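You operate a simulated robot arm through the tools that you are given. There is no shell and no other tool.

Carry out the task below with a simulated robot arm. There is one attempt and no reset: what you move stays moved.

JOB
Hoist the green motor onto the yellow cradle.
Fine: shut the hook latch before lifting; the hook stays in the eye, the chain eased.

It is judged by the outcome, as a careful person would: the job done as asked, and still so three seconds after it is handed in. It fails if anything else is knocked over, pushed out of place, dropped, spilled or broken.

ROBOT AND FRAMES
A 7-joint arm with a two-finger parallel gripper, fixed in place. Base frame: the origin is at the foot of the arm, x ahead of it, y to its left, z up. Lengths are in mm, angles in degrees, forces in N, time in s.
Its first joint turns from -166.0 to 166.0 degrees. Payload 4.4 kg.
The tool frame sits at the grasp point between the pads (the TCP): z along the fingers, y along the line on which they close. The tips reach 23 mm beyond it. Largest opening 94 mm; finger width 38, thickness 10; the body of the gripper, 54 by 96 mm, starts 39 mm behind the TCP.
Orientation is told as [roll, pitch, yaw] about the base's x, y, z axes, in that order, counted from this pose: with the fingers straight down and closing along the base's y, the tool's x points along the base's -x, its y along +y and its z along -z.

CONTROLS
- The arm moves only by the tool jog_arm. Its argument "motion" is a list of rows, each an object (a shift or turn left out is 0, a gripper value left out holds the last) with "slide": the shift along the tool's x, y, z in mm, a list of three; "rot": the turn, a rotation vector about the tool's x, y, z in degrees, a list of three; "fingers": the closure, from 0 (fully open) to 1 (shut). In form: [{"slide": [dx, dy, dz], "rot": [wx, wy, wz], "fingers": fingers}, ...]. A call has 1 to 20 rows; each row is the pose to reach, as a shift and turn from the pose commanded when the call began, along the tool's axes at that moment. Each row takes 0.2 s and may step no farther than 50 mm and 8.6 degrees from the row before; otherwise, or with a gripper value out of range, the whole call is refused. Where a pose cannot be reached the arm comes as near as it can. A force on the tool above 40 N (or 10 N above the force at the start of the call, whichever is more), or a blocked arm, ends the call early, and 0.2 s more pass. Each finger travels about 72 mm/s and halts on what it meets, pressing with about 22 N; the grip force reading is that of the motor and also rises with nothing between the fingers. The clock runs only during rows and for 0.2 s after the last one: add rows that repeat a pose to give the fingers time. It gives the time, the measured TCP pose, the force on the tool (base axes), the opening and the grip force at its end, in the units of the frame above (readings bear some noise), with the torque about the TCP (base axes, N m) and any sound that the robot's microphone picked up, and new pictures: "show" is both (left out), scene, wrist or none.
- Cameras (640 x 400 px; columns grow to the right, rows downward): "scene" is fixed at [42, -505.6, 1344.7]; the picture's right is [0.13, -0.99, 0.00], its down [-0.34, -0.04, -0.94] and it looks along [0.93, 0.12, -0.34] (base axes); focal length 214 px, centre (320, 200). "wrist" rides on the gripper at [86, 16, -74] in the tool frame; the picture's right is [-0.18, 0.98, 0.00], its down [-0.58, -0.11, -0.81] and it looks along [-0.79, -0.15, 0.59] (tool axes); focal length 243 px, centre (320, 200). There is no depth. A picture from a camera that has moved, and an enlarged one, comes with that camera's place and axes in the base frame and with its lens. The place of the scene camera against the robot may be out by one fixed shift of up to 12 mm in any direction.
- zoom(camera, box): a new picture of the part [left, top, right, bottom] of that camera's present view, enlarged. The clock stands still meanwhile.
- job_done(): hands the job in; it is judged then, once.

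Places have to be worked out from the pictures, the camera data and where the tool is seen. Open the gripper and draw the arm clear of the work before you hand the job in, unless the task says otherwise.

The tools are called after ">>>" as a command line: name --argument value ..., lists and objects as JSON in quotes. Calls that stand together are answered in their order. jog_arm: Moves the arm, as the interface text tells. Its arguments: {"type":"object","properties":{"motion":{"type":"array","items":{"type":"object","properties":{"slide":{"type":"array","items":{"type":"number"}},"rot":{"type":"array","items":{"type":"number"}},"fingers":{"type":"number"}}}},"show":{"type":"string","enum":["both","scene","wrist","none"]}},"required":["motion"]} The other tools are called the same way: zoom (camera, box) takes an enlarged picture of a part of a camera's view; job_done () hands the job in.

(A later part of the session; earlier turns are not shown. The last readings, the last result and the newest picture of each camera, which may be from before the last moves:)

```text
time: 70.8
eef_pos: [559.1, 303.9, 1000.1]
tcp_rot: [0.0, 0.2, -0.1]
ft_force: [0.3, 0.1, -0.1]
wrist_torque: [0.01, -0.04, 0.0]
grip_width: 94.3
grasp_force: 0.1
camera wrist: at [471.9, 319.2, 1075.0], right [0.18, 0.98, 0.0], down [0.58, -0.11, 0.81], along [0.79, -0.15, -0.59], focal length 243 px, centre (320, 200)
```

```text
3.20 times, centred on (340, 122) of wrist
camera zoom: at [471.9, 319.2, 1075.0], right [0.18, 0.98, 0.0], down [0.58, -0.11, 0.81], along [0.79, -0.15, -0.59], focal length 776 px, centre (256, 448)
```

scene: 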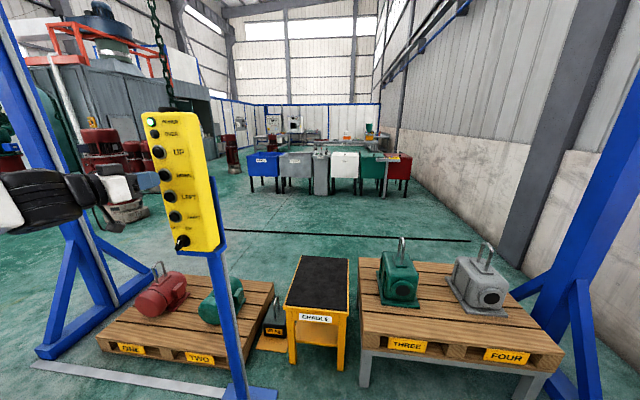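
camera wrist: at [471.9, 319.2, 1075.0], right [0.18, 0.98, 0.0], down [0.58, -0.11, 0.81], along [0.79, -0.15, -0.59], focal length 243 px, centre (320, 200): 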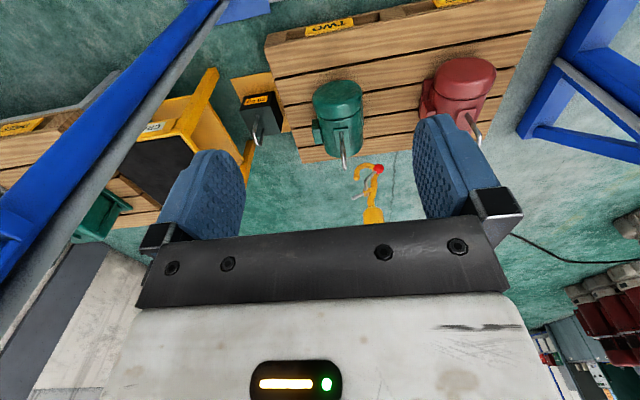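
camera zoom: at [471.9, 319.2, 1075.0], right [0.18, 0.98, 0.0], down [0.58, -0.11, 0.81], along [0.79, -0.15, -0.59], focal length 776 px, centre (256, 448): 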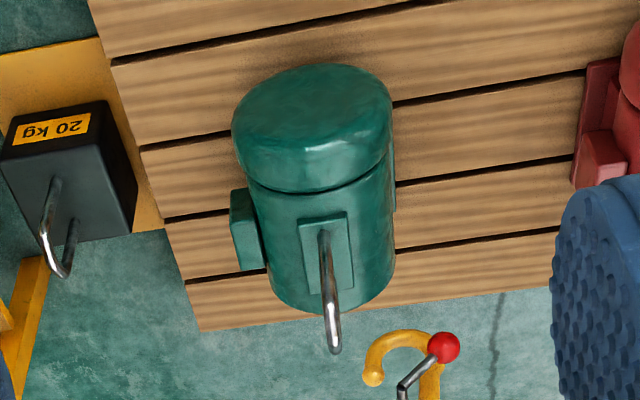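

Bowl now at z≈460, tip ≈525 — still ~120 mm to go. Back to DOWN for ~1.9 s more.

>>> jog_arm --motion '[{"slide": [12, -14, -19], "rot": [0, -8.2, 0], "fingers": 1}, {"slide": [23, -28, -39], "rot": [0, -16.4, 0]}, {"slide": [35, -42, -58], "rot": [0, -24.5, 0]}, {"slide": [47, -56, -77], "rot": [0, -32.7, 0]}, {"slide": [59, -70, -97], "rot": [0, -40.9, 0]}, {"slide": [70, -83, -116], "rot": [0, -49.1, 0]}, {"slide": [82, -97, -136], "rot": [0, -57.3, 0]}, {"slide": [94, -111, -155], "rot": [0, -65.5, 0]}, {"slide": [106, -125, -174], "rot": [0, -73.6, 0]}, {"slide": [117, -139, -194], "rot": [0, -81.8, 0]}, {"slide": [129, -155, -214], "rot": [0, -90, 0]}, {"slide": [129, -155, -214], "rot": [0, -90, 0]}]' --show "none"

>>> jog_arm --motion '[{"slide": [0, -40, 20], "rot": [5, 0, 0]}, {"slide": [0, -79, 40], "rot": [10, 0, 0]}, {"slide": [0, -118, 60], "rot": [15, 0, 0]}, {"slide": [0, -157, 75], "rot": [20, 0, 0]}, {"slide": [0, -157, 75], "rot": [20, 0, 0]}]' --show "wrist"

```text
time: 73.4
eef_pos: [429.5, 148.4, 1214.2]
tcp_rot: [175.6, -90.0, -175.7]
ft_force: [0.6, 0.5, -1.1]
wrist_torque: [0.01, 0.01, -0.01]
grip_width: 0.0
grasp_force: 22.3
```

```text
time: 74.6
eef_pos: [503.4, -10.3, 1211.0]
tcp_rot: [-116.3, -90.1, 96.2]
ft_force: [0.0, 0.0, 0.3]
wrist_torque: [-0.02, 0.0, 0.02]
grip_width: 0.0
grasp_force: 22.4
camera wrist: at [439.2, 29.2, 1125.8], right [0.34, 0.92, 0.18], down [-0.79, 0.17, 0.58], along [0.5, -0.34, 0.79], focal length 243 px, centre (320, 200)
```

wrist: 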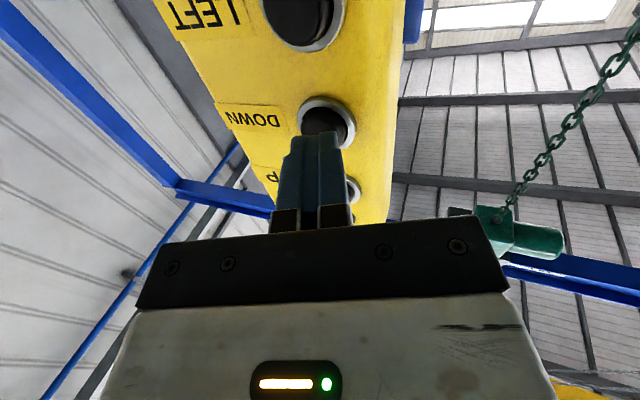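

Aligned; pressing DOWN for ~1.9 s and then going back to view.

>>> jog_arm --motion '[{"slide": [-1, 0, 13]}, {"slide": [-1, 0, 21]}, {"slide": [-1, 0, 21]}, {"slide": [-1, 0, 21]}, {"slide": [-1, 0, 21]}, {"slide": [-1, 0, 21]}, {"slide": [-1, 0, 21]}, {"slide": [-1, 0, 21]}, {"slide": [-1, 0, 21]}, {"slide": [-1, 0, 21]}, {"slide": [-1, 0, 21]}, {"slide": [-1, 0, 5]}, {"slide": [-1, 0, 5]}]' --show "none"

>>> jog_arm --motion '[{"slide": [3, 25, -33], "rot": [-5, 0, 0]}, {"slide": [7, 60, -65], "rot": [-10, 0, 0]}, {"slide": [10, 92, -98], "rot": [-15, 0, 0]}, {"slide": [14, 123, -130], "rot": [-20, 0, 0]}, {"slide": [14, 123, -130], "rot": [-20, 0, 0]}]' --show "none"

>>> jog_arm --motion '[{"slide": [18, 14, 12], "rot": [0, 8.2, 0], "fingers": 0}, {"slide": [36, 28, 24], "rot": [0, 16.4, 0]}, {"slide": [55, 42, 35], "rot": [0, 24.5, 0]}, {"slide": [73, 56, 47], "rot": [0, 32.7, 0]}, {"slide": [91, 70, 59], "rot": [0, 40.9, 0]}, {"slide": [109, 83, 71], "rot": [0, 49.1, 0]}, {"slide": [127, 97, 83], "rot": [0, 57.3, 0]}, {"slide": [145, 111, 95], "rot": [0, 65.5, 0]}, {"slide": [164, 125, 106], "rot": [0, 73.6, 0]}, {"slide": [182, 139, 118], "rot": [0, 81.8, 0]}, {"slide": [200, 153, 130], "rot": [0, 90, 0]}, {"slide": [200, 153, 130], "rot": [0, 90, 0]}]' --show "wrist"

>>> zoom --camera "wrist" --box '[280, 80, 440, 180]'

```text
time: 77.4
eef_pos: [508.8, -10.5, 1212.8]
tcp_rot: [-77.8, -89.9, 57.8]
ft_force: [-0.4, 0.7, 0.4]
wrist_torque: [0.0, 0.02, 0.0]
grip_width: 0.0
grasp_force: 22.5
```

```text
time: 78.6
eef_pos: [431.3, 147.8, 1201.0]
tcp_rot: [-78.0, -90.0, 77.8]
ft_force: [-0.6, -0.6, -0.3]
wrist_torque: [0.02, -0.01, 0.01]
grip_width: 0.1
grasp_force: 21.8
```

```text
time: 81.2
eef_pos: [559.4, 300.7, 1000.3]
tcp_rot: [0.0, 0.0, 0.1]
ft_force: [-0.4, 0.3, 0.8]
wrist_torque: [0.01, 0.0, 0.0]
grip_width: 93.9
grasp_force: 0.1
camera wrist: at [472.8, 316.7, 1076.1], right [0.18, 0.98, 0.0], down [0.58, -0.11, 0.81], along [0.79, -0.15, -0.59], focal length 243 px, centre (320, 200)
```

wrist: 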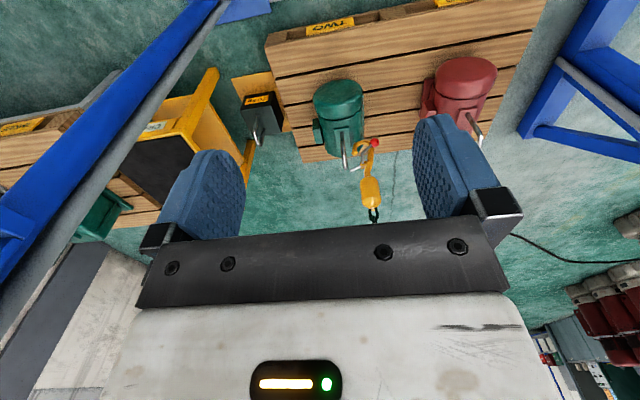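

```text
4.00 times, centred on (360, 130) of wrist
camera zoom: at [472.8, 316.7, 1076.1], right [0.18, 0.98, 0.0], down [0.58, -0.11, 0.81], along [0.79, -0.15, -0.59], focal length 970 px, centre (160, 480)
```

zoom: 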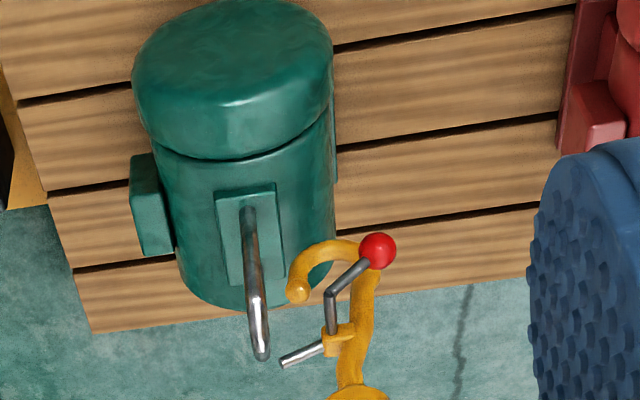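

The hook bowl is at z≈336 with tip top ≈411, bar underside ≈425 and the motor's plate ≈310; lowering ~8 mm more centres it. I return to the pendant for a tiny DOWN pulse, then a measured RIGHT press.

>>> jog_arm --motion '[{"slide": [12, -14, -19], "rot": [0, -8.2, 0], "fingers": 1}, {"slide": [23, -28, -39], "rot": [0, -16.4, 0]}, {"slide": [35, -42, -58], "rot": [0, -24.5, 0]}, {"slide": [47, -56, -77], "rot": [0, -32.7, 0]}, {"slide": [59, -70, -97], "rot": [0, -40.9, 0]}, {"slide": [70, -83, -116], "rot": [0, -49.1, 0]}, {"slide": [82, -97, -136], "rot": [0, -57.3, 0]}, {"slide": [94, -111, -155], "rot": [0, -65.5, 0]}, {"slide": [106, -125, -174], "rot": [0, -73.6, 0]}, {"slide": [117, -139, -194], "rot": [0, -81.8, 0]}, {"slide": [129, -153, -214], "rot": [0, -90, 0]}, {"slide": [129, -153, -214], "rot": [0, -90, 0]}]' --show "none"

>>> jog_arm --motion '[{"slide": [0, -40, 20], "rot": [5, 0, 0]}, {"slide": [0, -79, 40], "rot": [10, 0, 0]}, {"slide": [0, -118, 60], "rot": [15, 0, 0]}, {"slide": [0, -157, 75], "rot": [20, 0, 0]}, {"slide": [0, -157, 75], "rot": [20, 0, 0]}]' --show "wrist"

```text
time: 83.8
eef_pos: [430.6, 147.8, 1213.3]
tcp_rot: [177.4, -89.9, -177.4]
ft_force: [-0.3, -0.7, -0.2]
wrist_torque: [-0.02, -0.03, 0.0]
grip_width: 0.0
grasp_force: 22.3
```

```text
time: 85.0
eef_pos: [505.6, -9.9, 1213.7]
tcp_rot: [-88.7, -89.9, 68.7]
ft_force: [-1.0, 0.7, 0.8]
wrist_torque: [-0.02, -0.02, -0.02]
grip_width: 0.0
grasp_force: 21.8
camera wrist: at [441.5, 30.9, 1127.0], right [0.34, 0.92, 0.18], down [-0.79, 0.17, 0.58], along [0.51, -0.34, 0.79], focal length 243 px, centre (320, 200)
```

wrist: 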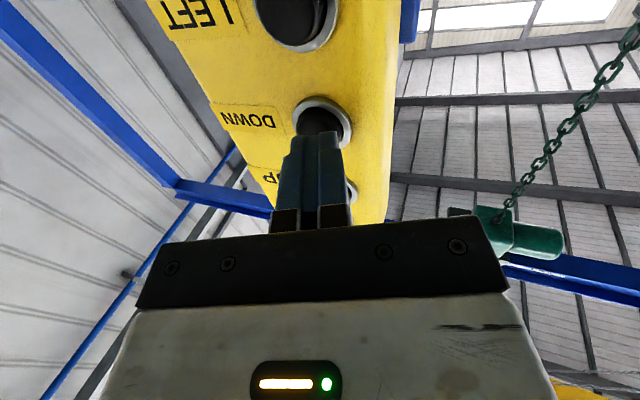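

Short DOWN pulse (~0.3 s), slide down to RIGHT, and press RIGHT ~0.7 s (about 35 mm of the needed ~70).

>>> jog_arm --motion '[{"slide": [0, 0, 12]}, {"slide": [0, 0, 20]}, {"slide": [0, 0, 20]}, {"slide": [0, 0, 4]}, {"slide": [0, 0, -5]}, {"slide": [40, 0, -5]}, {"slide": [80, 0, -5]}, {"slide": [120, 0, -5]}, {"slide": [120, 0, 0]}, {"slide": [120, 0, 0]}]' --show "wrist"

>>> jog_arm --motion '[{"slide": [0, 0, 12]}, {"slide": [0, 0, 20]}, {"slide": [0, 0, 20]}, {"slide": [0, 0, 20]}, {"slide": [0, 0, 20]}, {"slide": [0, 0, 4]}, {"slide": [0, 0, 0]}]' --show "none"

>>> jog_arm --motion '[{"slide": [-10, 25, -33], "rot": [-5, 0, 0]}, {"slide": [-25, 60, -65], "rot": [-10, 0, 0]}, {"slide": [-50, 92, -98], "rot": [-15, 0, 0]}, {"slide": [-80, 123, -126], "rot": [-20, 0, 0]}, {"slide": [-106, 123, -126], "rot": [-20, 0, 0]}, {"slide": [-106, 123, -126], "rot": [-20, 0, 0]}]' --show "none"

```text
time: 87.2
eef_pos: [505.6, -6.9, 1093.6]
tcp_rot: [-122.6, -89.9, 102.4]
ft_force: [0.4, 0.6, 0.2]
wrist_torque: [0.03, 0.01, 0.0]
grip_width: 0.0
grasp_force: 21.9
camera wrist: at [440.1, 32.4, 1008.6], right [0.34, 0.92, 0.18], down [-0.8, 0.17, 0.58], along [0.51, -0.34, 0.79], focal length 243 px, centre (320, 200)
```

wrist: 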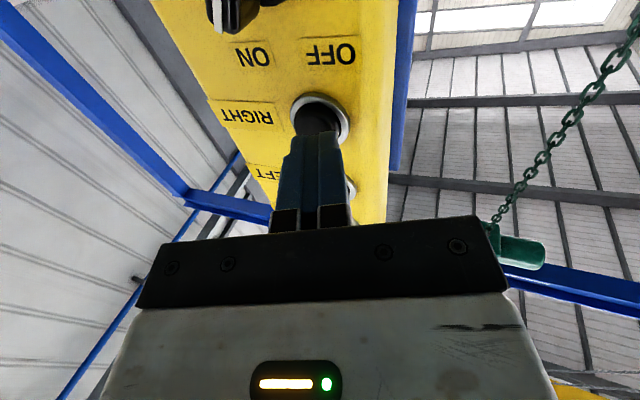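

```text
time: 88.8
eef_pos: [503.7, -8.7, 1094.9]
tcp_rot: [-85.4, -90.1, 65.4]
ft_force: [0.8, -0.7, 0.0]
wrist_torque: [-0.02, 0.04, -0.01]
grip_width: 0.2
grasp_force: 22.1
```

```text
refused: row 3 steps farther than a row can; nothing moved
```

Redo the exit with smaller steps, then view.

>>> jog_arm --motion '[{"slide": [-10, 20, -33], "rot": [-4, 0, 0]}, {"slide": [-30, 45, -63], "rot": [-8, 0, 0]}, {"slide": [-55, 70, -85], "rot": [-12, 0, 0]}, {"slide": [-80, 97, -106], "rot": [-16, 0, 0]}, {"slide": [-106, 123, -126], "rot": [-20, 0, 0]}, {"slide": [-106, 123, -126], "rot": [-20, 0, 0]}]' --show "none"

>>> jog_arm --motion '[{"slide": [18, 14, 12], "rot": [0, 8.2, 0], "fingers": 0}, {"slide": [36, 28, 24], "rot": [0, 16.4, 0]}, {"slide": [55, 42, 35], "rot": [0, 24.5, 0]}, {"slide": [73, 56, 47], "rot": [0, 32.7, 0]}, {"slide": [91, 70, 59], "rot": [0, 40.9, 0]}, {"slide": [109, 83, 71], "rot": [0, 49.1, 0]}, {"slide": [127, 97, 83], "rot": [0, 57.3, 0]}, {"slide": [145, 111, 95], "rot": [0, 65.5, 0]}, {"slide": [164, 125, 106], "rot": [0, 73.6, 0]}, {"slide": [182, 139, 118], "rot": [0, 81.8, 0]}, {"slide": [200, 153, 130], "rot": [0, 90, 0]}, {"slide": [200, 153, 130], "rot": [0, 90, 0]}]' --show "wrist"

>>> zoom --camera "wrist" --box '[280, 80, 440, 180]'

```text
time: 90.2
eef_pos: [428.3, 152.3, 1201.0]
tcp_rot: [-72.4, -90.0, 72.4]
ft_force: [0.1, 0.4, -1.1]
wrist_torque: [-0.03, 0.01, 0.0]
grip_width: 0.0
grasp_force: 21.8
```

```text
time: 92.8
eef_pos: [559.1, 302.8, 1000.5]
tcp_rot: [0.0, 0.1, -0.1]
ft_force: [-0.2, -0.2, 0.2]
wrist_torque: [-0.01, 0.02, 0.02]
grip_width: 94.0
grasp_force: 0.0
camera wrist: at [472.4, 319.1, 1075.7], right [0.18, 0.98, 0.0], down [0.58, -0.11, 0.81], along [0.79, -0.15, -0.59], focal length 243 px, centre (320, 200)
```

wrist: 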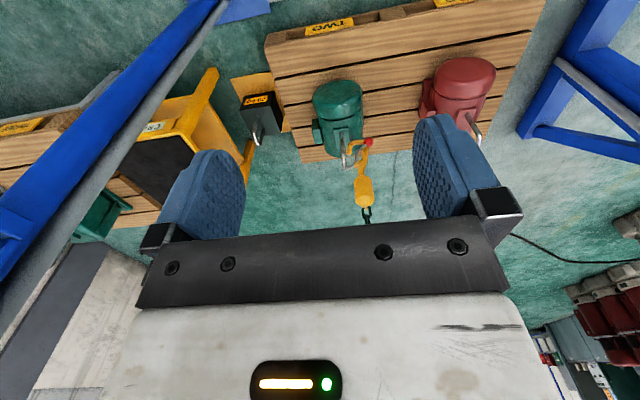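

```text
4.00 times, centred on (360, 130) of wrist
camera zoom: at [472.4, 319.1, 1075.7], right [0.18, 0.98, 0.0], down [0.58, -0.11, 0.81], along [0.79, -0.15, -0.59], focal length 970 px, centre (160, 480)
```

zoom: 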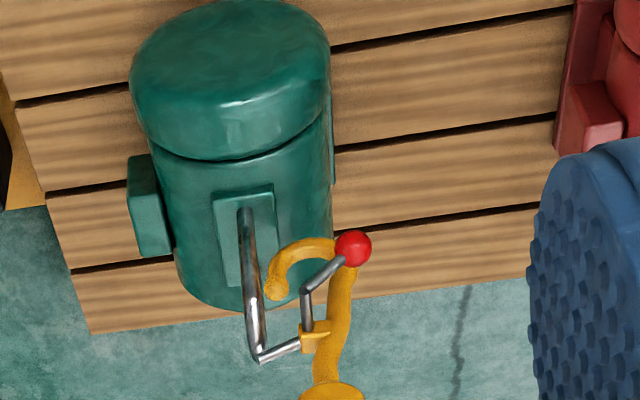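

The hook moved 23 mm right; the tip must go another ~46 mm to centre the bar in the bowl. I'll go back and give two identical ~0.7 s RIGHT pulses (≈23 mm each).

>>> jog_arm --motion '[{"slide": [12, -14, -19], "rot": [0, -8.2, 0], "fingers": 1}, {"slide": [23, -28, -39], "rot": [0, -16.4, 0]}, {"slide": [35, -42, -58], "rot": [0, -24.5, 0]}, {"slide": [47, -56, -77], "rot": [0, -32.7, 0]}, {"slide": [59, -70, -97], "rot": [0, -40.9, 0]}, {"slide": [70, -83, -100], "rot": [0, -49.1, 0]}, {"slide": [82, -97, -100], "rot": [0, -57.3, 0]}, {"slide": [94, -111, -97], "rot": [0, -65.5, 0]}, {"slide": [106, -125, -95], "rot": [0, -73.6, 0]}, {"slide": [117, -139, -94], "rot": [0, -81.8, 0]}, {"slide": [129, -155, -94], "rot": [0, -90, 0]}, {"slide": [129, -155, -94], "rot": [0, -90, 0]}]' --show "none"

>>> jog_arm --motion '[{"slide": [0, -40, 20], "rot": [5, 0, 0]}, {"slide": [0, -79, 40], "rot": [10, 0, 0]}, {"slide": [0, -118, 60], "rot": [15, 0, 0]}, {"slide": [0, -157, 75], "rot": [20, 0, 0]}, {"slide": [0, -157, 75], "rot": [20, 0, 0]}]' --show "wrist"

```text
time: 95.4
eef_pos: [429.3, 148.2, 1093.6]
tcp_rot: [-177.6, -89.9, 177.6]
ft_force: [0.0, 0.1, 0.4]
wrist_torque: [0.01, -0.03, -0.01]
grip_width: 0.0
grasp_force: 22.0
```

```text
time: 96.6
eef_pos: [503.4, -8.0, 1092.3]
tcp_rot: [-95.0, -90.1, 75.0]
ft_force: [0.0, -0.4, 0.5]
wrist_torque: [0.01, 0.01, -0.03]
grip_width: 0.0
grasp_force: 22.0
camera wrist: at [438.9, 31.1, 1006.8], right [0.34, 0.92, 0.18], down [-0.79, 0.17, 0.58], along [0.51, -0.34, 0.79], focal length 243 px, centre (320, 200)
```

wrist: 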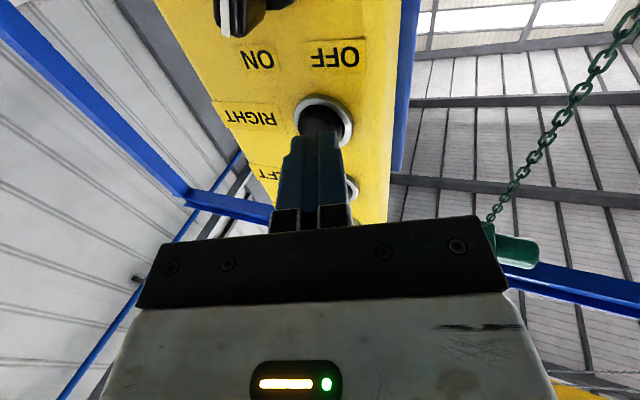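

Two RIGHT pulses now.

>>> jog_arm --motion '[{"slide": [0, 0, 12.5]}, {"slide": [0, 0, 20.5]}, {"slide": [0, 0, 20.5]}, {"slide": [0, 0, 20.5]}, {"slide": [0, 0, 20.5]}, {"slide": [0, 0, 4]}, {"slide": [0, 0, 4]}, {"slide": [0, 0, 12.5]}, {"slide": [0, 0, 20.5]}, {"slide": [0, 0, 20.5]}, {"slide": [0, 0, 20.5]}, {"slide": [0, 0, 20.5]}, {"slide": [0, 0, 4]}, {"slide": [0, 0, 0]}]' --show "none"

>>> jog_arm --motion '[{"slide": [-10, 20, -33], "rot": [-4, 0, 0]}, {"slide": [-30, 45, -63], "rot": [-8, 0, 0]}, {"slide": [-55, 70, -85], "rot": [-12, 0, 0]}, {"slide": [-80, 97, -106], "rot": [-16, 0, 0]}, {"slide": [-106, 123, -126], "rot": [-20, 0, 0]}, {"slide": [-106, 123, -126], "rot": [-20, 0, 0]}]' --show "none"

>>> jog_arm --motion '[{"slide": [18, 14, 12], "rot": [0, 8.2, 0], "fingers": 0}, {"slide": [36, 28, 24], "rot": [0, 16.4, 0]}, {"slide": [55, 42, 35], "rot": [0, 24.5, 0]}, {"slide": [73, 56, 47], "rot": [0, 32.7, 0]}, {"slide": [91, 70, 59], "rot": [0, 40.9, 0]}, {"slide": [109, 83, 71], "rot": [0, 49.1, 0]}, {"slide": [127, 97, 83], "rot": [0, 57.3, 0]}, {"slide": [145, 111, 95], "rot": [0, 65.5, 0]}, {"slide": [164, 125, 106], "rot": [0, 73.6, 0]}, {"slide": [182, 139, 118], "rot": [0, 81.8, 0]}, {"slide": [200, 153, 130], "rot": [0, 90, 0]}, {"slide": [200, 153, 130], "rot": [0, 90, 0]}]' --show "wrist"

>>> zoom --camera "wrist" --box '[280, 80, 440, 180]'

```text
time: 99.6
eef_pos: [504.7, -7.4, 1095.0]
tcp_rot: [-88.7, -90.0, 68.6]
ft_force: [0.7, 0.3, -0.3]
wrist_torque: [0.03, -0.01, 0.01]
grip_width: 0.0
grasp_force: 21.8
```

```text
time: 101.0
eef_pos: [428.0, 148.4, 1201.4]
tcp_rot: [-76.8, -89.9, 76.9]
ft_force: [-0.3, 0.3, 0.3]
wrist_torque: [0.03, 0.0, 0.0]
grip_width: 0.0
grasp_force: 22.3
```

```text
time: 103.6
eef_pos: [559.8, 303.1, 999.1]
tcp_rot: [0.0, 0.0, 0.0]
ft_force: [0.2, -0.5, -0.4]
wrist_torque: [0.04, -0.03, 0.0]
grip_width: 93.9
grasp_force: 0.0
camera wrist: at [472.9, 319.3, 1073.7], right [0.18, 0.98, 0.0], down [0.58, -0.11, 0.81], along [0.79, -0.15, -0.59], focal length 243 px, centre (320, 200)
```

wrist: 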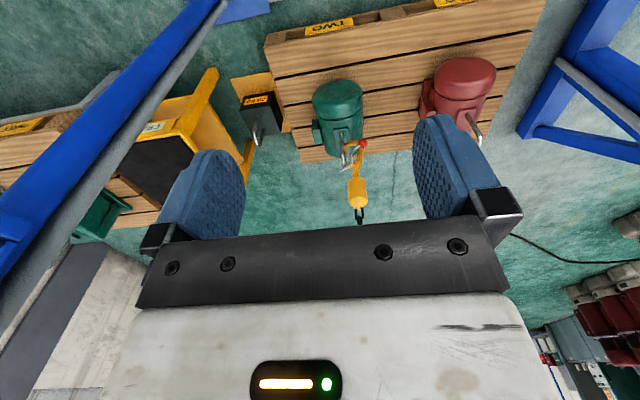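

```text
4.00 times, centred on (360, 130) of wrist
camera zoom: at [472.9, 319.3, 1073.7], right [0.18, 0.98, 0.0], down [0.58, -0.11, 0.81], along [0.79, -0.15, -0.59], focal length 970 px, centre (160, 480)
```

zoom: 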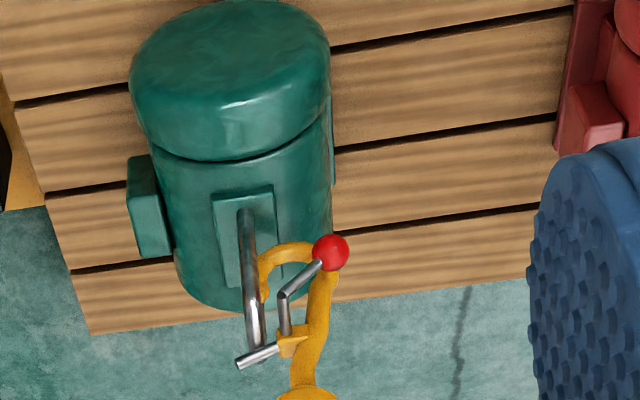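

The ball only shifted ~22 mm though I expected ~45, so I need to check whether the tip is touching something. Zooming in closely.

>>> zoom --camera "wrist" --box '[324, 125, 388, 165]'

>>> zoom --camera "scene" --box '[100, 0, 260, 100]'

>>> zoom --camera "wrist" --box '[300, 120, 440, 225]'

```text
10.00 times, centred on (356, 145) of wrist
camera zoom: at [472.9, 319.3, 1073.7], right [0.18, 0.98, 0.0], down [0.58, -0.11, 0.81], along [0.79, -0.15, -0.59], focal length 2426 px, centre (-40, 750)
```

zoom: 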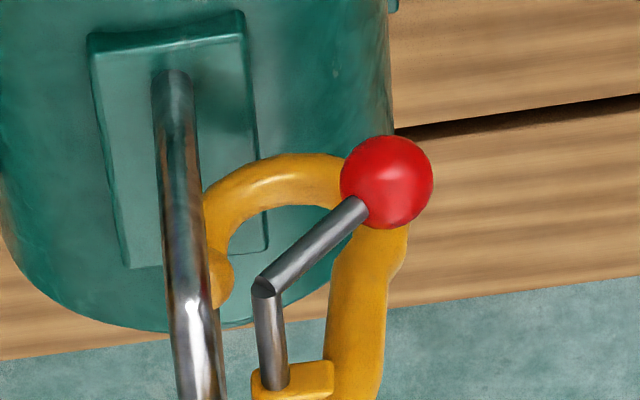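

```text
4.00 times, centred on (180, 50) of scene
camera zoom: at [42.0, -505.6, 1344.7], right [0.13, -0.99, 0.0], down [-0.34, -0.04, -0.94], along [0.93, 0.12, -0.34], focal length 858 px, centre (880, 800)
```

zoom: 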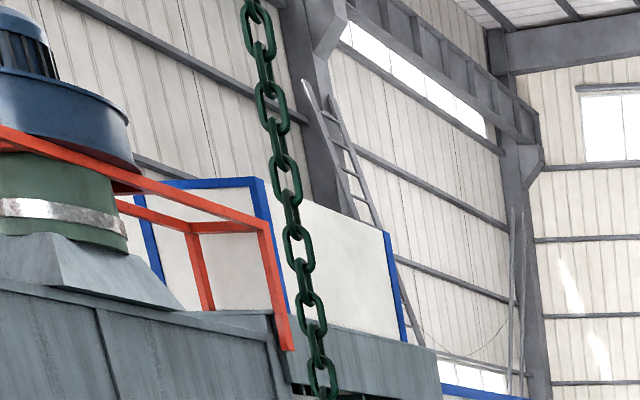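

```text
3.81 times, centred on (370, 172) of wrist
camera zoom: at [472.9, 319.3, 1073.7], right [0.18, 0.98, 0.0], down [0.58, -0.11, 0.81], along [0.79, -0.15, -0.59], focal length 924 px, centre (130, 305)
```

zoom: 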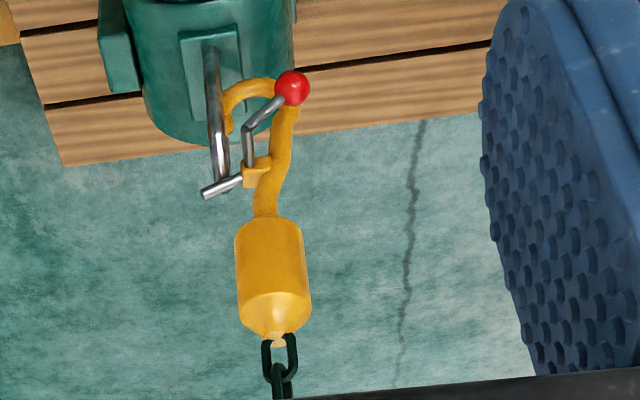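

The hook hangs straight and its tip (y≈295) is just starting under the bar with no contact, so one pulse probably didn't register. It needs ~35 mm more; I'll give a slightly deeper single RIGHT press of ~0.9 s.

>>> jog_arm --motion '[{"slide": [12, -14, -19], "rot": [0, -8.2, 0], "fingers": 1}, {"slide": [23, -28, -39], "rot": [0, -16.4, 0]}, {"slide": [35, -42, -58], "rot": [0, -24.5, 0]}, {"slide": [47, -56, -77], "rot": [0, -32.7, 0]}, {"slide": [59, -70, -97], "rot": [0, -40.9, 0]}, {"slide": [70, -83, -100], "rot": [0, -49.1, 0]}, {"slide": [82, -97, -100], "rot": [0, -57.3, 0]}, {"slide": [94, -111, -97], "rot": [0, -65.5, 0]}, {"slide": [106, -125, -95], "rot": [0, -73.6, 0]}, {"slide": [117, -139, -94], "rot": [0, -81.8, 0]}, {"slide": [129, -155, -94], "rot": [0, -90, 0]}, {"slide": [129, -155, -94], "rot": [0, -90, 0]}]' --show "none"

>>> jog_arm --motion '[{"slide": [0, -40, 20], "rot": [5, 0, 0]}, {"slide": [0, -79, 40], "rot": [10, 0, 0]}, {"slide": [0, -118, 60], "rot": [15, 0, 0]}, {"slide": [0, -158, 75], "rot": [20, 0, 0]}, {"slide": [0, -158, 75], "rot": [20, 0, 0]}]' --show "wrist"

```text
time: 106.2
eef_pos: [430.2, 146.8, 1094.1]
tcp_rot: [176.8, -89.9, -176.8]
ft_force: [0.7, 0.0, 0.0]
wrist_torque: [-0.01, -0.04, 0.0]
grip_width: 0.1
grasp_force: 21.7
```

```text
time: 107.4
eef_pos: [504.4, -10.2, 1094.1]
tcp_rot: [-119.2, -90.0, 99.2]
ft_force: [0.1, 0.1, 0.4]
wrist_torque: [-0.01, -0.02, 0.0]
grip_width: 0.0
grasp_force: 22.0
camera wrist: at [440.6, 29.4, 1007.9], right [0.34, 0.92, 0.18], down [-0.79, 0.17, 0.58], along [0.5, -0.34, 0.79], focal length 243 px, centre (320, 200)
```

wrist: 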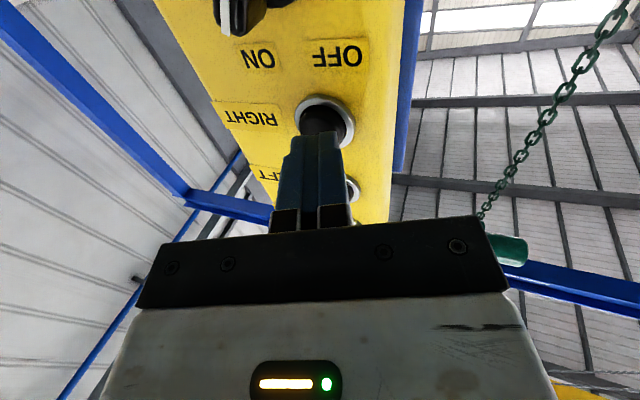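

The trolley appears to have moved ~40 mm while the hook moved ~22 mm, so the tip may be touching the eye. Before pressing anything else I'll take a low, nearly horizontal look at hook and eye.

>>> jog_arm --motion '[{"slide": [-10, 20, -33], "rot": [-4, 0, 0]}, {"slide": [-30, 45, -63], "rot": [-8, 0, 0]}, {"slide": [-55, 70, -85], "rot": [-12, 0, 0]}, {"slide": [-80, 97, -106], "rot": [-16, 0, 0]}, {"slide": [-106, 123, -126], "rot": [-20, 0, 0]}, {"slide": [-106, 123, -126], "rot": [-20, 0, 0]}]' --show "none"

>>> jog_arm --motion '[{"slide": [10, 33, 14], "rot": [0, 2, 0], "fingers": 0}, {"slide": [20, 66, 28], "rot": [0, 4, 0]}, {"slide": [30, 99, 42], "rot": [0, 6, 0]}, {"slide": [40, 132, 56], "rot": [0, 8, 0]}, {"slide": [50, 165, 70], "rot": [0, 10, 0]}, {"slide": [91, 164, 96], "rot": [0, 12, 0]}, {"slide": [132, 162, 122], "rot": [0, 14, 0]}, {"slide": [174, 161, 149], "rot": [0, 16, 0]}, {"slide": [215, 160, 175], "rot": [0, 18, 0]}, {"slide": [256, 158, 201], "rot": [0, 20, 0]}, {"slide": [297, 157, 227], "rot": [0, 22, 0]}, {"slide": [338, 155, 253], "rot": [0, 24, 0]}, {"slide": [380, 154, 280], "rot": [0, 26, 0]}, {"slide": [421, 153, 306], "rot": [0, 28, 0]}, {"slide": [462, 152, 332], "rot": [0, 30, 0]}, {"slide": [506, 149, 354], "rot": [0, 32, 0]}, {"slide": [550, 146, 376], "rot": [0, 34, 0]}, {"slide": [594, 143, 398], "rot": [0, 36, 0]}, {"slide": [638, 140, 420], "rot": [0, 38, 0]}, {"slide": [682, 136, 442], "rot": [0, 40, 0]}]' --show "wrist"

```text
time: 108.8
eef_pos: [427.7, 150.4, 1200.1]
tcp_rot: [-77.9, -90.0, 78.0]
ft_force: [-0.1, 1.3, -1.6]
wrist_torque: [-0.01, 0.02, 0.03]
grip_width: 0.0
grasp_force: 21.6
```

```text
time: 113.0
eef_pos: [870.1, 283.2, 521.0]
tcp_rot: [0.0, -49.9, 0.1]
ft_force: [0.5, -0.4, 0.8]
wrist_torque: [0.0, 0.04, 0.01]
grip_width: 94.1
grasp_force: 0.1
camera wrist: at [757.4, 299.0, 502.7], right [0.12, 0.98, 0.14], down [-0.24, -0.11, 0.96], along [0.96, -0.15, 0.23], focal length 243 px, centre (320, 200)
```

wrist: 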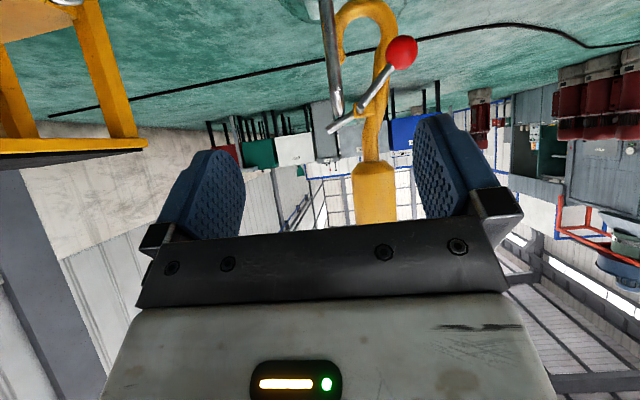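

Good close view. Zooming in on the hook, tip and eye bar.

>>> zoom --camera "wrist" --box '[280, 0, 440, 100]'

>>> zoom --camera "wrist" --box '[260, 0, 460, 1]'

```text
4.00 times, centred on (360, 50) of wrist
camera zoom: at [757.4, 299.0, 502.7], right [0.12, 0.98, 0.14], down [-0.24, -0.11, 0.96], along [0.96, -0.15, 0.23], focal length 970 px, centre (160, 800)
```

zoom: 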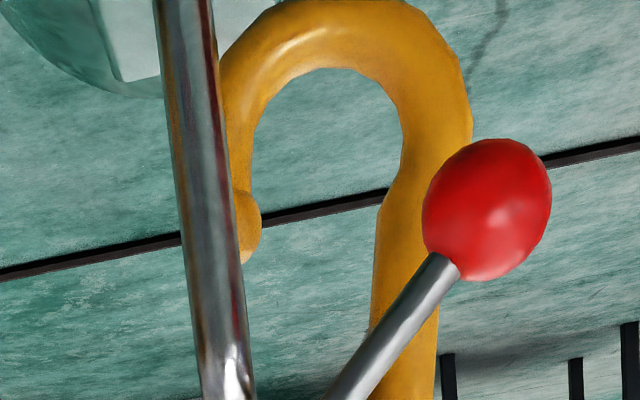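

```text
3.20 times, centred on (360, 0) of wrist
camera zoom: at [757.4, 299.0, 502.7], right [0.12, 0.98, 0.14], down [-0.24, -0.11, 0.96], along [0.96, -0.15, 0.23], focal length 776 px, centre (192, 838)
```

zoom: 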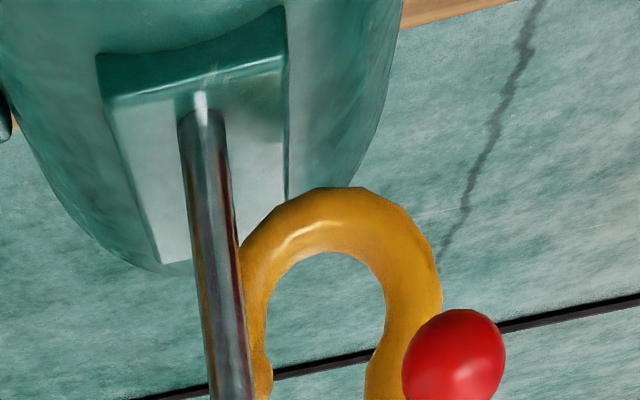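

From here the bar underside is near z≈440 and the tip top near 408, so vertical clearance is fine, but the hook's x relative to the eye legs needs checking. I'll take a second view rotated 30° to triangulate.

>>> jog_arm --motion '[{"slide": [-2.5, 29, 4], "rot": [5.7, 0, 4.8]}, {"slide": [-5, 58, 8], "rot": [11.5, 0, 9.65]}, {"slide": [-7.5, 88, 12], "rot": [17.2, 0, 14.5]}, {"slide": [-10, 117, 16], "rot": [22.9, 0, 19.3]}, {"slide": [-10, 117, 16], "rot": [22.9, 0, 19.3]}]' --show "wrist"

>>> zoom --camera "wrist" --box '[240, 0, 440, 1]'

>>> zoom --camera "wrist" --box '[240, 0, 440, 125]'

```text
time: 114.2
eef_pos: [888.3, 402.6, 517.0]
tcp_rot: [-0.1, -50.0, -30.1]
ft_force: [0.6, 0.2, -0.5]
wrist_torque: [0.0, 0.0, 0.0]
grip_width: 93.8
grasp_force: 0.2
camera wrist: at [798.4, 471.2, 498.4], right [0.59, 0.79, 0.14], down [-0.27, 0.03, 0.96], along [0.76, -0.61, 0.23], focal length 243 px, centre (320, 200)
```

wrist: 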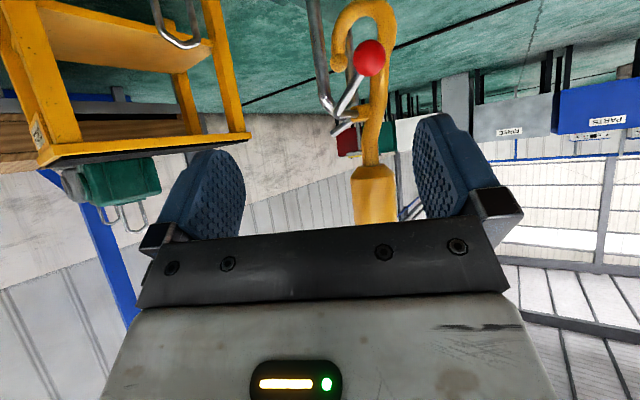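

```text
3.20 times, centred on (340, 0) of wrist
camera zoom: at [798.4, 471.2, 498.4], right [0.59, 0.79, 0.14], down [-0.27, 0.03, 0.96], along [0.76, -0.61, 0.23], focal length 776 px, centre (256, 838)
```

zoom: 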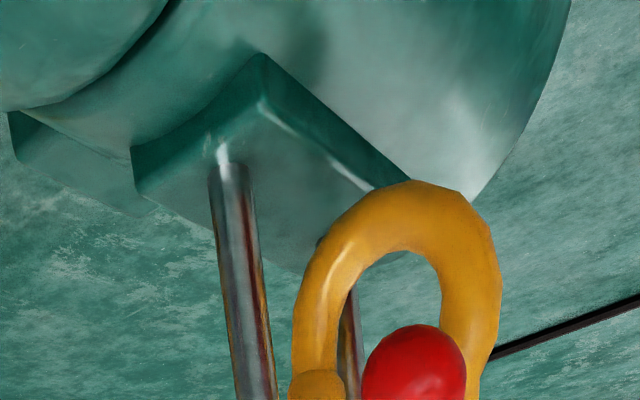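

```text
3.20 times, centred on (340, 62) of wrist
camera zoom: at [798.4, 471.2, 498.4], right [0.59, 0.79, 0.14], down [-0.27, 0.03, 0.96], along [0.76, -0.61, 0.23], focal length 776 px, centre (256, 640)
```

zoom: 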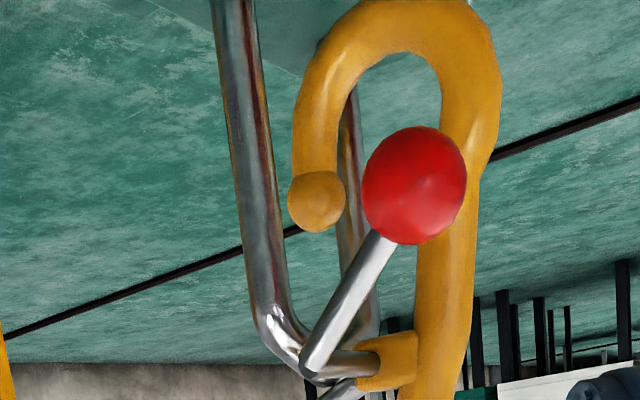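

Very informative view. Let me zoom on the gate rod versus the eye bar, since they look close.

>>> zoom --camera "wrist" --box '[290, 60, 418, 140]'

>>> zoom --camera "wrist" --box '[310, 90, 374, 130]'

```text
5.00 times, centred on (354, 100) of wrist
camera zoom: at [798.4, 471.2, 498.4], right [0.59, 0.79, 0.14], down [-0.27, 0.03, 0.96], along [0.76, -0.61, 0.23], focal length 1213 px, centre (150, 700)
```

zoom: 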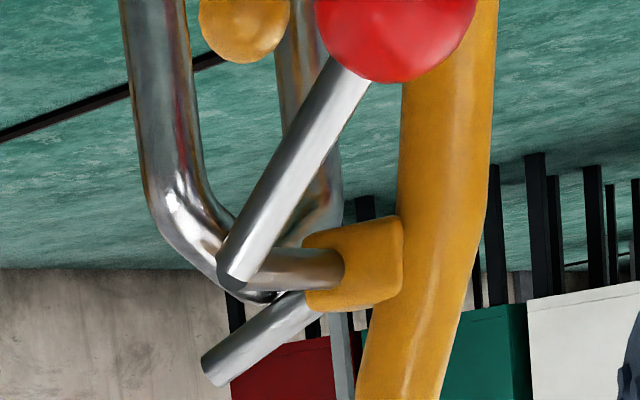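

```text
10.00 times, centred on (342, 110) of wrist
camera zoom: at [798.4, 471.2, 498.4], right [0.59, 0.79, 0.14], down [-0.27, 0.03, 0.96], along [0.76, -0.61, 0.23], focal length 2426 px, centre (100, 1100)
```

zoom: 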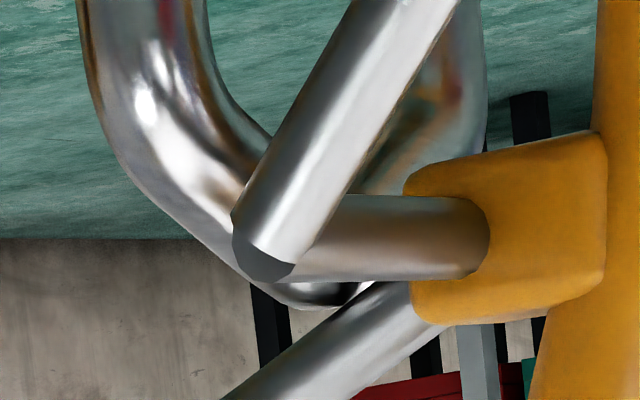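

Now I see it: eye bar is higher than I thought (top ≈473, plate ≈332), the hook is ~20 mm too low (bowl bottom ≈344) and the open gate rod is just touching the top of the bar, which held the hook back. I need to raise the hook ~22 mm before moving right; heading back to the UP button.

>>> jog_arm --motion '[{"slide": [-22, -25, -31], "rot": [-3.8, 0, -3.2]}, {"slide": [-44, -50, -62], "rot": [-7.6, 0, -6.4]}, {"slide": [-66, -76, -93], "rot": [-11.45, 0, -9.65]}, {"slide": [-88, -101, -124], "rot": [-15.3, 0, -12.9]}, {"slide": [-110, -126, -155], "rot": [-19.1, 0, -16.1]}, {"slide": [-132, -151, -187], "rot": [-22.9, 0, -19.3]}, {"slide": [-132, -151, -187], "rot": [-22.9, 0, -19.3]}]' --show "none"

>>> jog_arm --motion '[{"slide": [-15, 2, -47], "rot": [0, -2.7, 0], "fingers": 1}, {"slide": [-29, 3, -93], "rot": [0, -5.3, 0]}, {"slide": [-44, 5, -140], "rot": [0, -8, 0]}, {"slide": [-59, 6, -186], "rot": [0, -10.7, 0]}, {"slide": [-74, 8, -233], "rot": [0, -13.3, 0]}, {"slide": [-88, 9, -279], "rot": [0, -16, 0]}, {"slide": [-103, 11, -326], "rot": [0, -18.7, 0]}, {"slide": [-118, 12, -372], "rot": [0, -21.3, 0]}, {"slide": [-132, 14, -419], "rot": [0, -24, 0]}, {"slide": [-147, 15, -465], "rot": [0, -26.7, 0]}, {"slide": [-157, -18, -492], "rot": [0, -29.3, 0]}, {"slide": [-167, -52, -519], "rot": [0, -32, 0]}, {"slide": [-178, -85, -546], "rot": [0, -34.7, 0]}, {"slide": [-188, -119, -573], "rot": [0, -37.3, 0]}, {"slide": [-198, -152, -600], "rot": [0, -40, 0]}, {"slide": [-198, -152, -600], "rot": [0, -40, 0]}]' --show "none"

```text
time: 115.8
eef_pos: [763.3, 299.9, 737.6]
tcp_rot: [0.1, -50.0, 0.0]
ft_force: [0.3, -0.2, 0.0]
wrist_torque: [0.02, -0.02, 0.02]
grip_width: 93.8
grasp_force: 0.0
```

```text
time: 119.2
eef_pos: [431.1, 149.8, 1276.1]
tcp_rot: [-104.0, -90.0, 104.0]
ft_force: [-0.8, 0.0, -0.4]
wrist_torque: [-0.03, 0.0, 0.03]
grip_width: 0.2
grasp_force: 22.1
```

In position left of the pendant at UP height; now sliding in front of the UP button.

>>> jog_arm --motion '[{"slide": [0, -40, 20], "rot": [5, 0, 0]}, {"slide": [0, -79, 40], "rot": [10, 0, 0]}, {"slide": [0, -118, 60], "rot": [15, 0, 0]}, {"slide": [0, -159, 74], "rot": [20, 0, 0]}, {"slide": [0, -159, 74], "rot": [20, 0, 0]}]' --show "wrist"

```text
time: 120.4
eef_pos: [504.0, -10.9, 1273.9]
tcp_rot: [-97.1, -89.9, 77.0]
ft_force: [-0.1, 0.3, 0.8]
wrist_torque: [-0.01, -0.02, -0.01]
grip_width: 0.0
grasp_force: 21.8
camera wrist: at [439.7, 29.3, 1187.8], right [0.34, 0.92, 0.18], down [-0.79, 0.17, 0.58], along [0.51, -0.34, 0.79], focal length 243 px, centre (320, 200)
```

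wrist: 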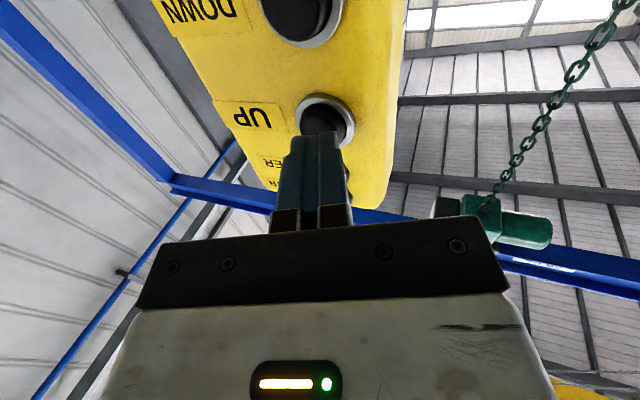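

Aligned on UP (ring centre near column 325). Short UP press (~0.7 s, ≈20–25 mm).

>>> jog_arm --motion '[{"slide": [0, 0, 12.5]}, {"slide": [0, 0, 20.5]}, {"slide": [0, 0, 20.5]}, {"slide": [0, 0, 20.5]}, {"slide": [0, 0, 20.5]}, {"slide": [0, 0, 4]}, {"slide": [0, 0, 0]}]' --show "wrist"

```text
time: 122.0
eef_pos: [504.0, -10.5, 1273.0]
tcp_rot: [-71.7, -90.0, 51.6]
ft_force: [0.8, -0.3, -1.0]
wrist_torque: [0.0, -0.03, 0.01]
grip_width: 0.0
grasp_force: 21.9
camera wrist: at [439.7, 29.2, 1187.6], right [0.34, 0.92, 0.18], down [-0.79, 0.17, 0.58], along [0.51, -0.34, 0.79], focal length 243 px, centre (320, 200)
```

wrist: 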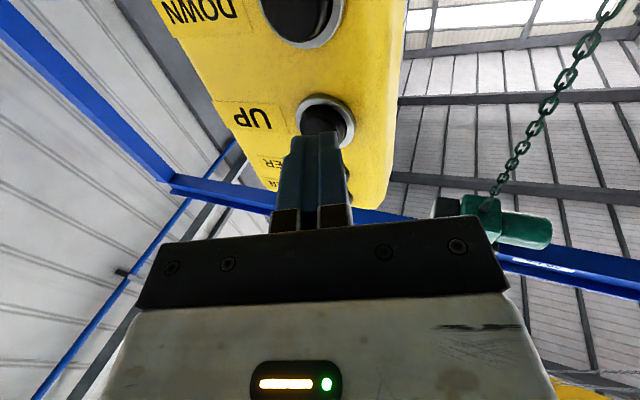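

The chain shortened slightly as intended. Going back to the low viewing pose to verify.

>>> jog_arm --motion '[{"slide": [5, 20, -33], "rot": [-4, 0, 0]}, {"slide": [22, 47, -58], "rot": [-8, 0, 0]}, {"slide": [39, 73, -82], "rot": [-12, 0, 0]}, {"slide": [56, 99, -104], "rot": [-16, 0, 0]}, {"slide": [73, 124, -124], "rot": [-20, 0, 0]}, {"slide": [73, 124, -124], "rot": [-20, 0, 0]}]' --show "none"

>>> jog_arm --motion '[{"slide": [10, 33, 14], "rot": [0, 2, 0], "fingers": 0}, {"slide": [20, 66, 28], "rot": [0, 4, 0]}, {"slide": [30, 99, 42], "rot": [0, 6, 0]}, {"slide": [40, 132, 56], "rot": [0, 8, 0]}, {"slide": [50, 165, 70], "rot": [0, 10, 0]}, {"slide": [91, 164, 96], "rot": [0, 12, 0]}, {"slide": [132, 162, 122], "rot": [0, 14, 0]}, {"slide": [174, 161, 149], "rot": [0, 16, 0]}, {"slide": [215, 160, 175], "rot": [0, 18, 0]}, {"slide": [256, 158, 201], "rot": [0, 20, 0]}, {"slide": [297, 157, 227], "rot": [0, 22, 0]}, {"slide": [338, 155, 253], "rot": [0, 24, 0]}, {"slide": [380, 154, 280], "rot": [0, 26, 0]}, {"slide": [421, 153, 306], "rot": [0, 28, 0]}, {"slide": [462, 152, 332], "rot": [0, 30, 0]}, {"slide": [506, 149, 354], "rot": [0, 32, 0]}, {"slide": [550, 146, 376], "rot": [0, 34, 0]}, {"slide": [594, 143, 398], "rot": [0, 36, 0]}, {"slide": [638, 140, 420], "rot": [0, 38, 0]}, {"slide": [682, 136, 442], "rot": [0, 40, 0]}]' --show "wrist"

>>> zoom --camera "wrist" --box '[260, 0, 460, 125]'

```text
time: 123.4
eef_pos: [431.9, 147.5, 1200.6]
tcp_rot: [-76.5, -90.0, 76.7]
ft_force: [0.2, 0.6, 0.0]
wrist_torque: [-0.02, 0.02, -0.02]
grip_width: 0.2
grasp_force: 22.4
```

```text
time: 127.6
eef_pos: [873.8, 284.1, 518.0]
tcp_rot: [-0.1, -50.0, 0.0]
ft_force: [0.4, 0.1, 0.9]
wrist_torque: [0.0, 0.03, 0.02]
grip_width: 94.1
grasp_force: 0.0
camera wrist: at [761.1, 300.2, 499.4], right [0.12, 0.98, 0.14], down [-0.24, -0.11, 0.96], along [0.96, -0.15, 0.23], focal length 243 px, centre (320, 200)
```

wrist: 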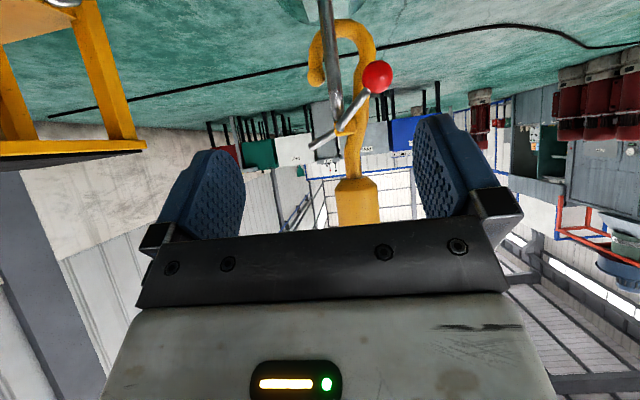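

```text
3.20 times, centred on (360, 62) of wrist
camera zoom: at [761.1, 300.2, 499.4], right [0.12, 0.98, 0.14], down [-0.24, -0.11, 0.96], along [0.96, -0.15, 0.23], focal length 776 px, centre (192, 640)
```

zoom: 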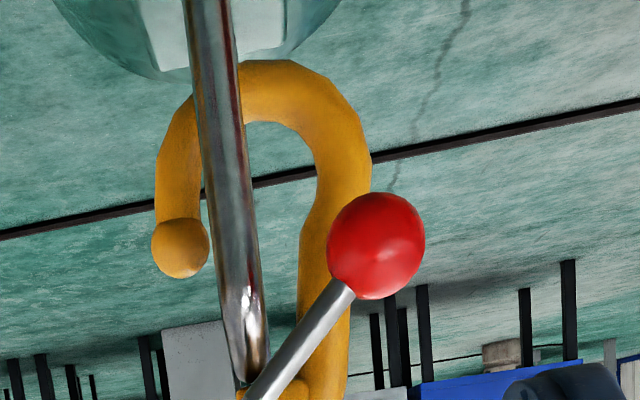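

The hook has freed and swung into place: the bar (y≈290) now lies between tip (≈267) and shank (≈320) with the tip top ≈430 below the bar. To give the gate room to swing shut, I'll raise the hook ~50 mm more (bar bottom 458 vs bowl inside ≈383, so no lifting yet).

>>> jog_arm --motion '[{"slide": [-16, 2, -46], "rot": [0, -2, 0], "fingers": 1}, {"slide": [-32, 4, -92], "rot": [0, -4, 0]}, {"slide": [-49, 6, -139], "rot": [0, -6, 0]}, {"slide": [-65, 8, -185], "rot": [0, -8, 0]}, {"slide": [-81, 10, -231], "rot": [0, -10, 0]}, {"slide": [-97, 12, -277], "rot": [0, -12, 0]}, {"slide": [-114, 14, -323], "rot": [0, -14, 0]}, {"slide": [-130, 17, -369], "rot": [0, -16, 0]}, {"slide": [-146, 19, -416], "rot": [0, -18, 0]}, {"slide": [-162, 21, -462], "rot": [0, -20, 0]}, {"slide": [-179, 23, -508], "rot": [0, -22, 0]}, {"slide": [-195, 25, -554], "rot": [0, -24, 0]}, {"slide": [-211, 27, -600], "rot": [0, -26, 0]}, {"slide": [-227, 29, -647], "rot": [0, -28, 0]}, {"slide": [-244, 31, -693], "rot": [0, -30, 0]}, {"slide": [-254, -2, -720], "rot": [0, -32, 0]}, {"slide": [-264, -36, -746], "rot": [0, -34, 0]}, {"slide": [-274, -69, -773], "rot": [0, -36, 0]}, {"slide": [-284, -103, -800], "rot": [0, -38, 0]}, {"slide": [-294, -136, -827], "rot": [0, -40, 0]}]' --show "none"

>>> jog_arm --motion '[{"slide": [0, -40, 20], "rot": [5, 0, 0]}, {"slide": [0, -79, 40], "rot": [10, 0, 0]}, {"slide": [0, -118, 60], "rot": [15, 0, 0]}, {"slide": [0, -158, 74], "rot": [20, 0, 0]}, {"slide": [0, -158, 74], "rot": [20, 0, 0]}]' --show "wrist"

```text
time: 131.8
eef_pos: [429.7, 147.3, 1275.3]
tcp_rot: [-90.3, -89.8, 90.2]
ft_force: [-0.8, -0.7, -0.6]
wrist_torque: [0.03, 0.01, -0.03]
grip_width: 0.1
grasp_force: 21.8
```

```text
time: 133.0
eef_pos: [502.9, -10.0, 1275.3]
tcp_rot: [-92.5, -90.0, 72.6]
ft_force: [-0.4, -0.5, 0.4]
wrist_torque: [0.01, -0.02, 0.03]
grip_width: 0.0
grasp_force: 22.4
camera wrist: at [438.3, 29.7, 1188.0], right [0.34, 0.92, 0.18], down [-0.79, 0.17, 0.58], along [0.51, -0.34, 0.79], focal length 243 px, centre (320, 200)
```

wrist: 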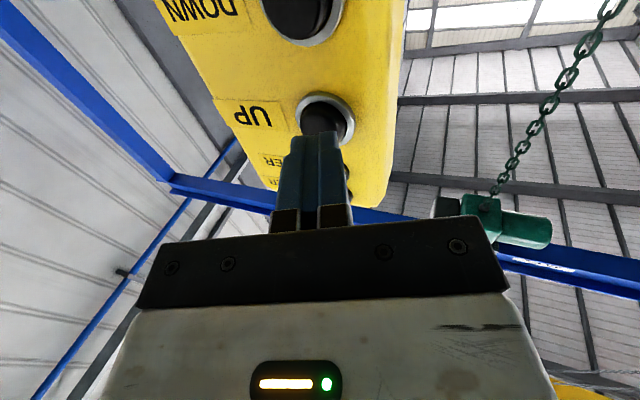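

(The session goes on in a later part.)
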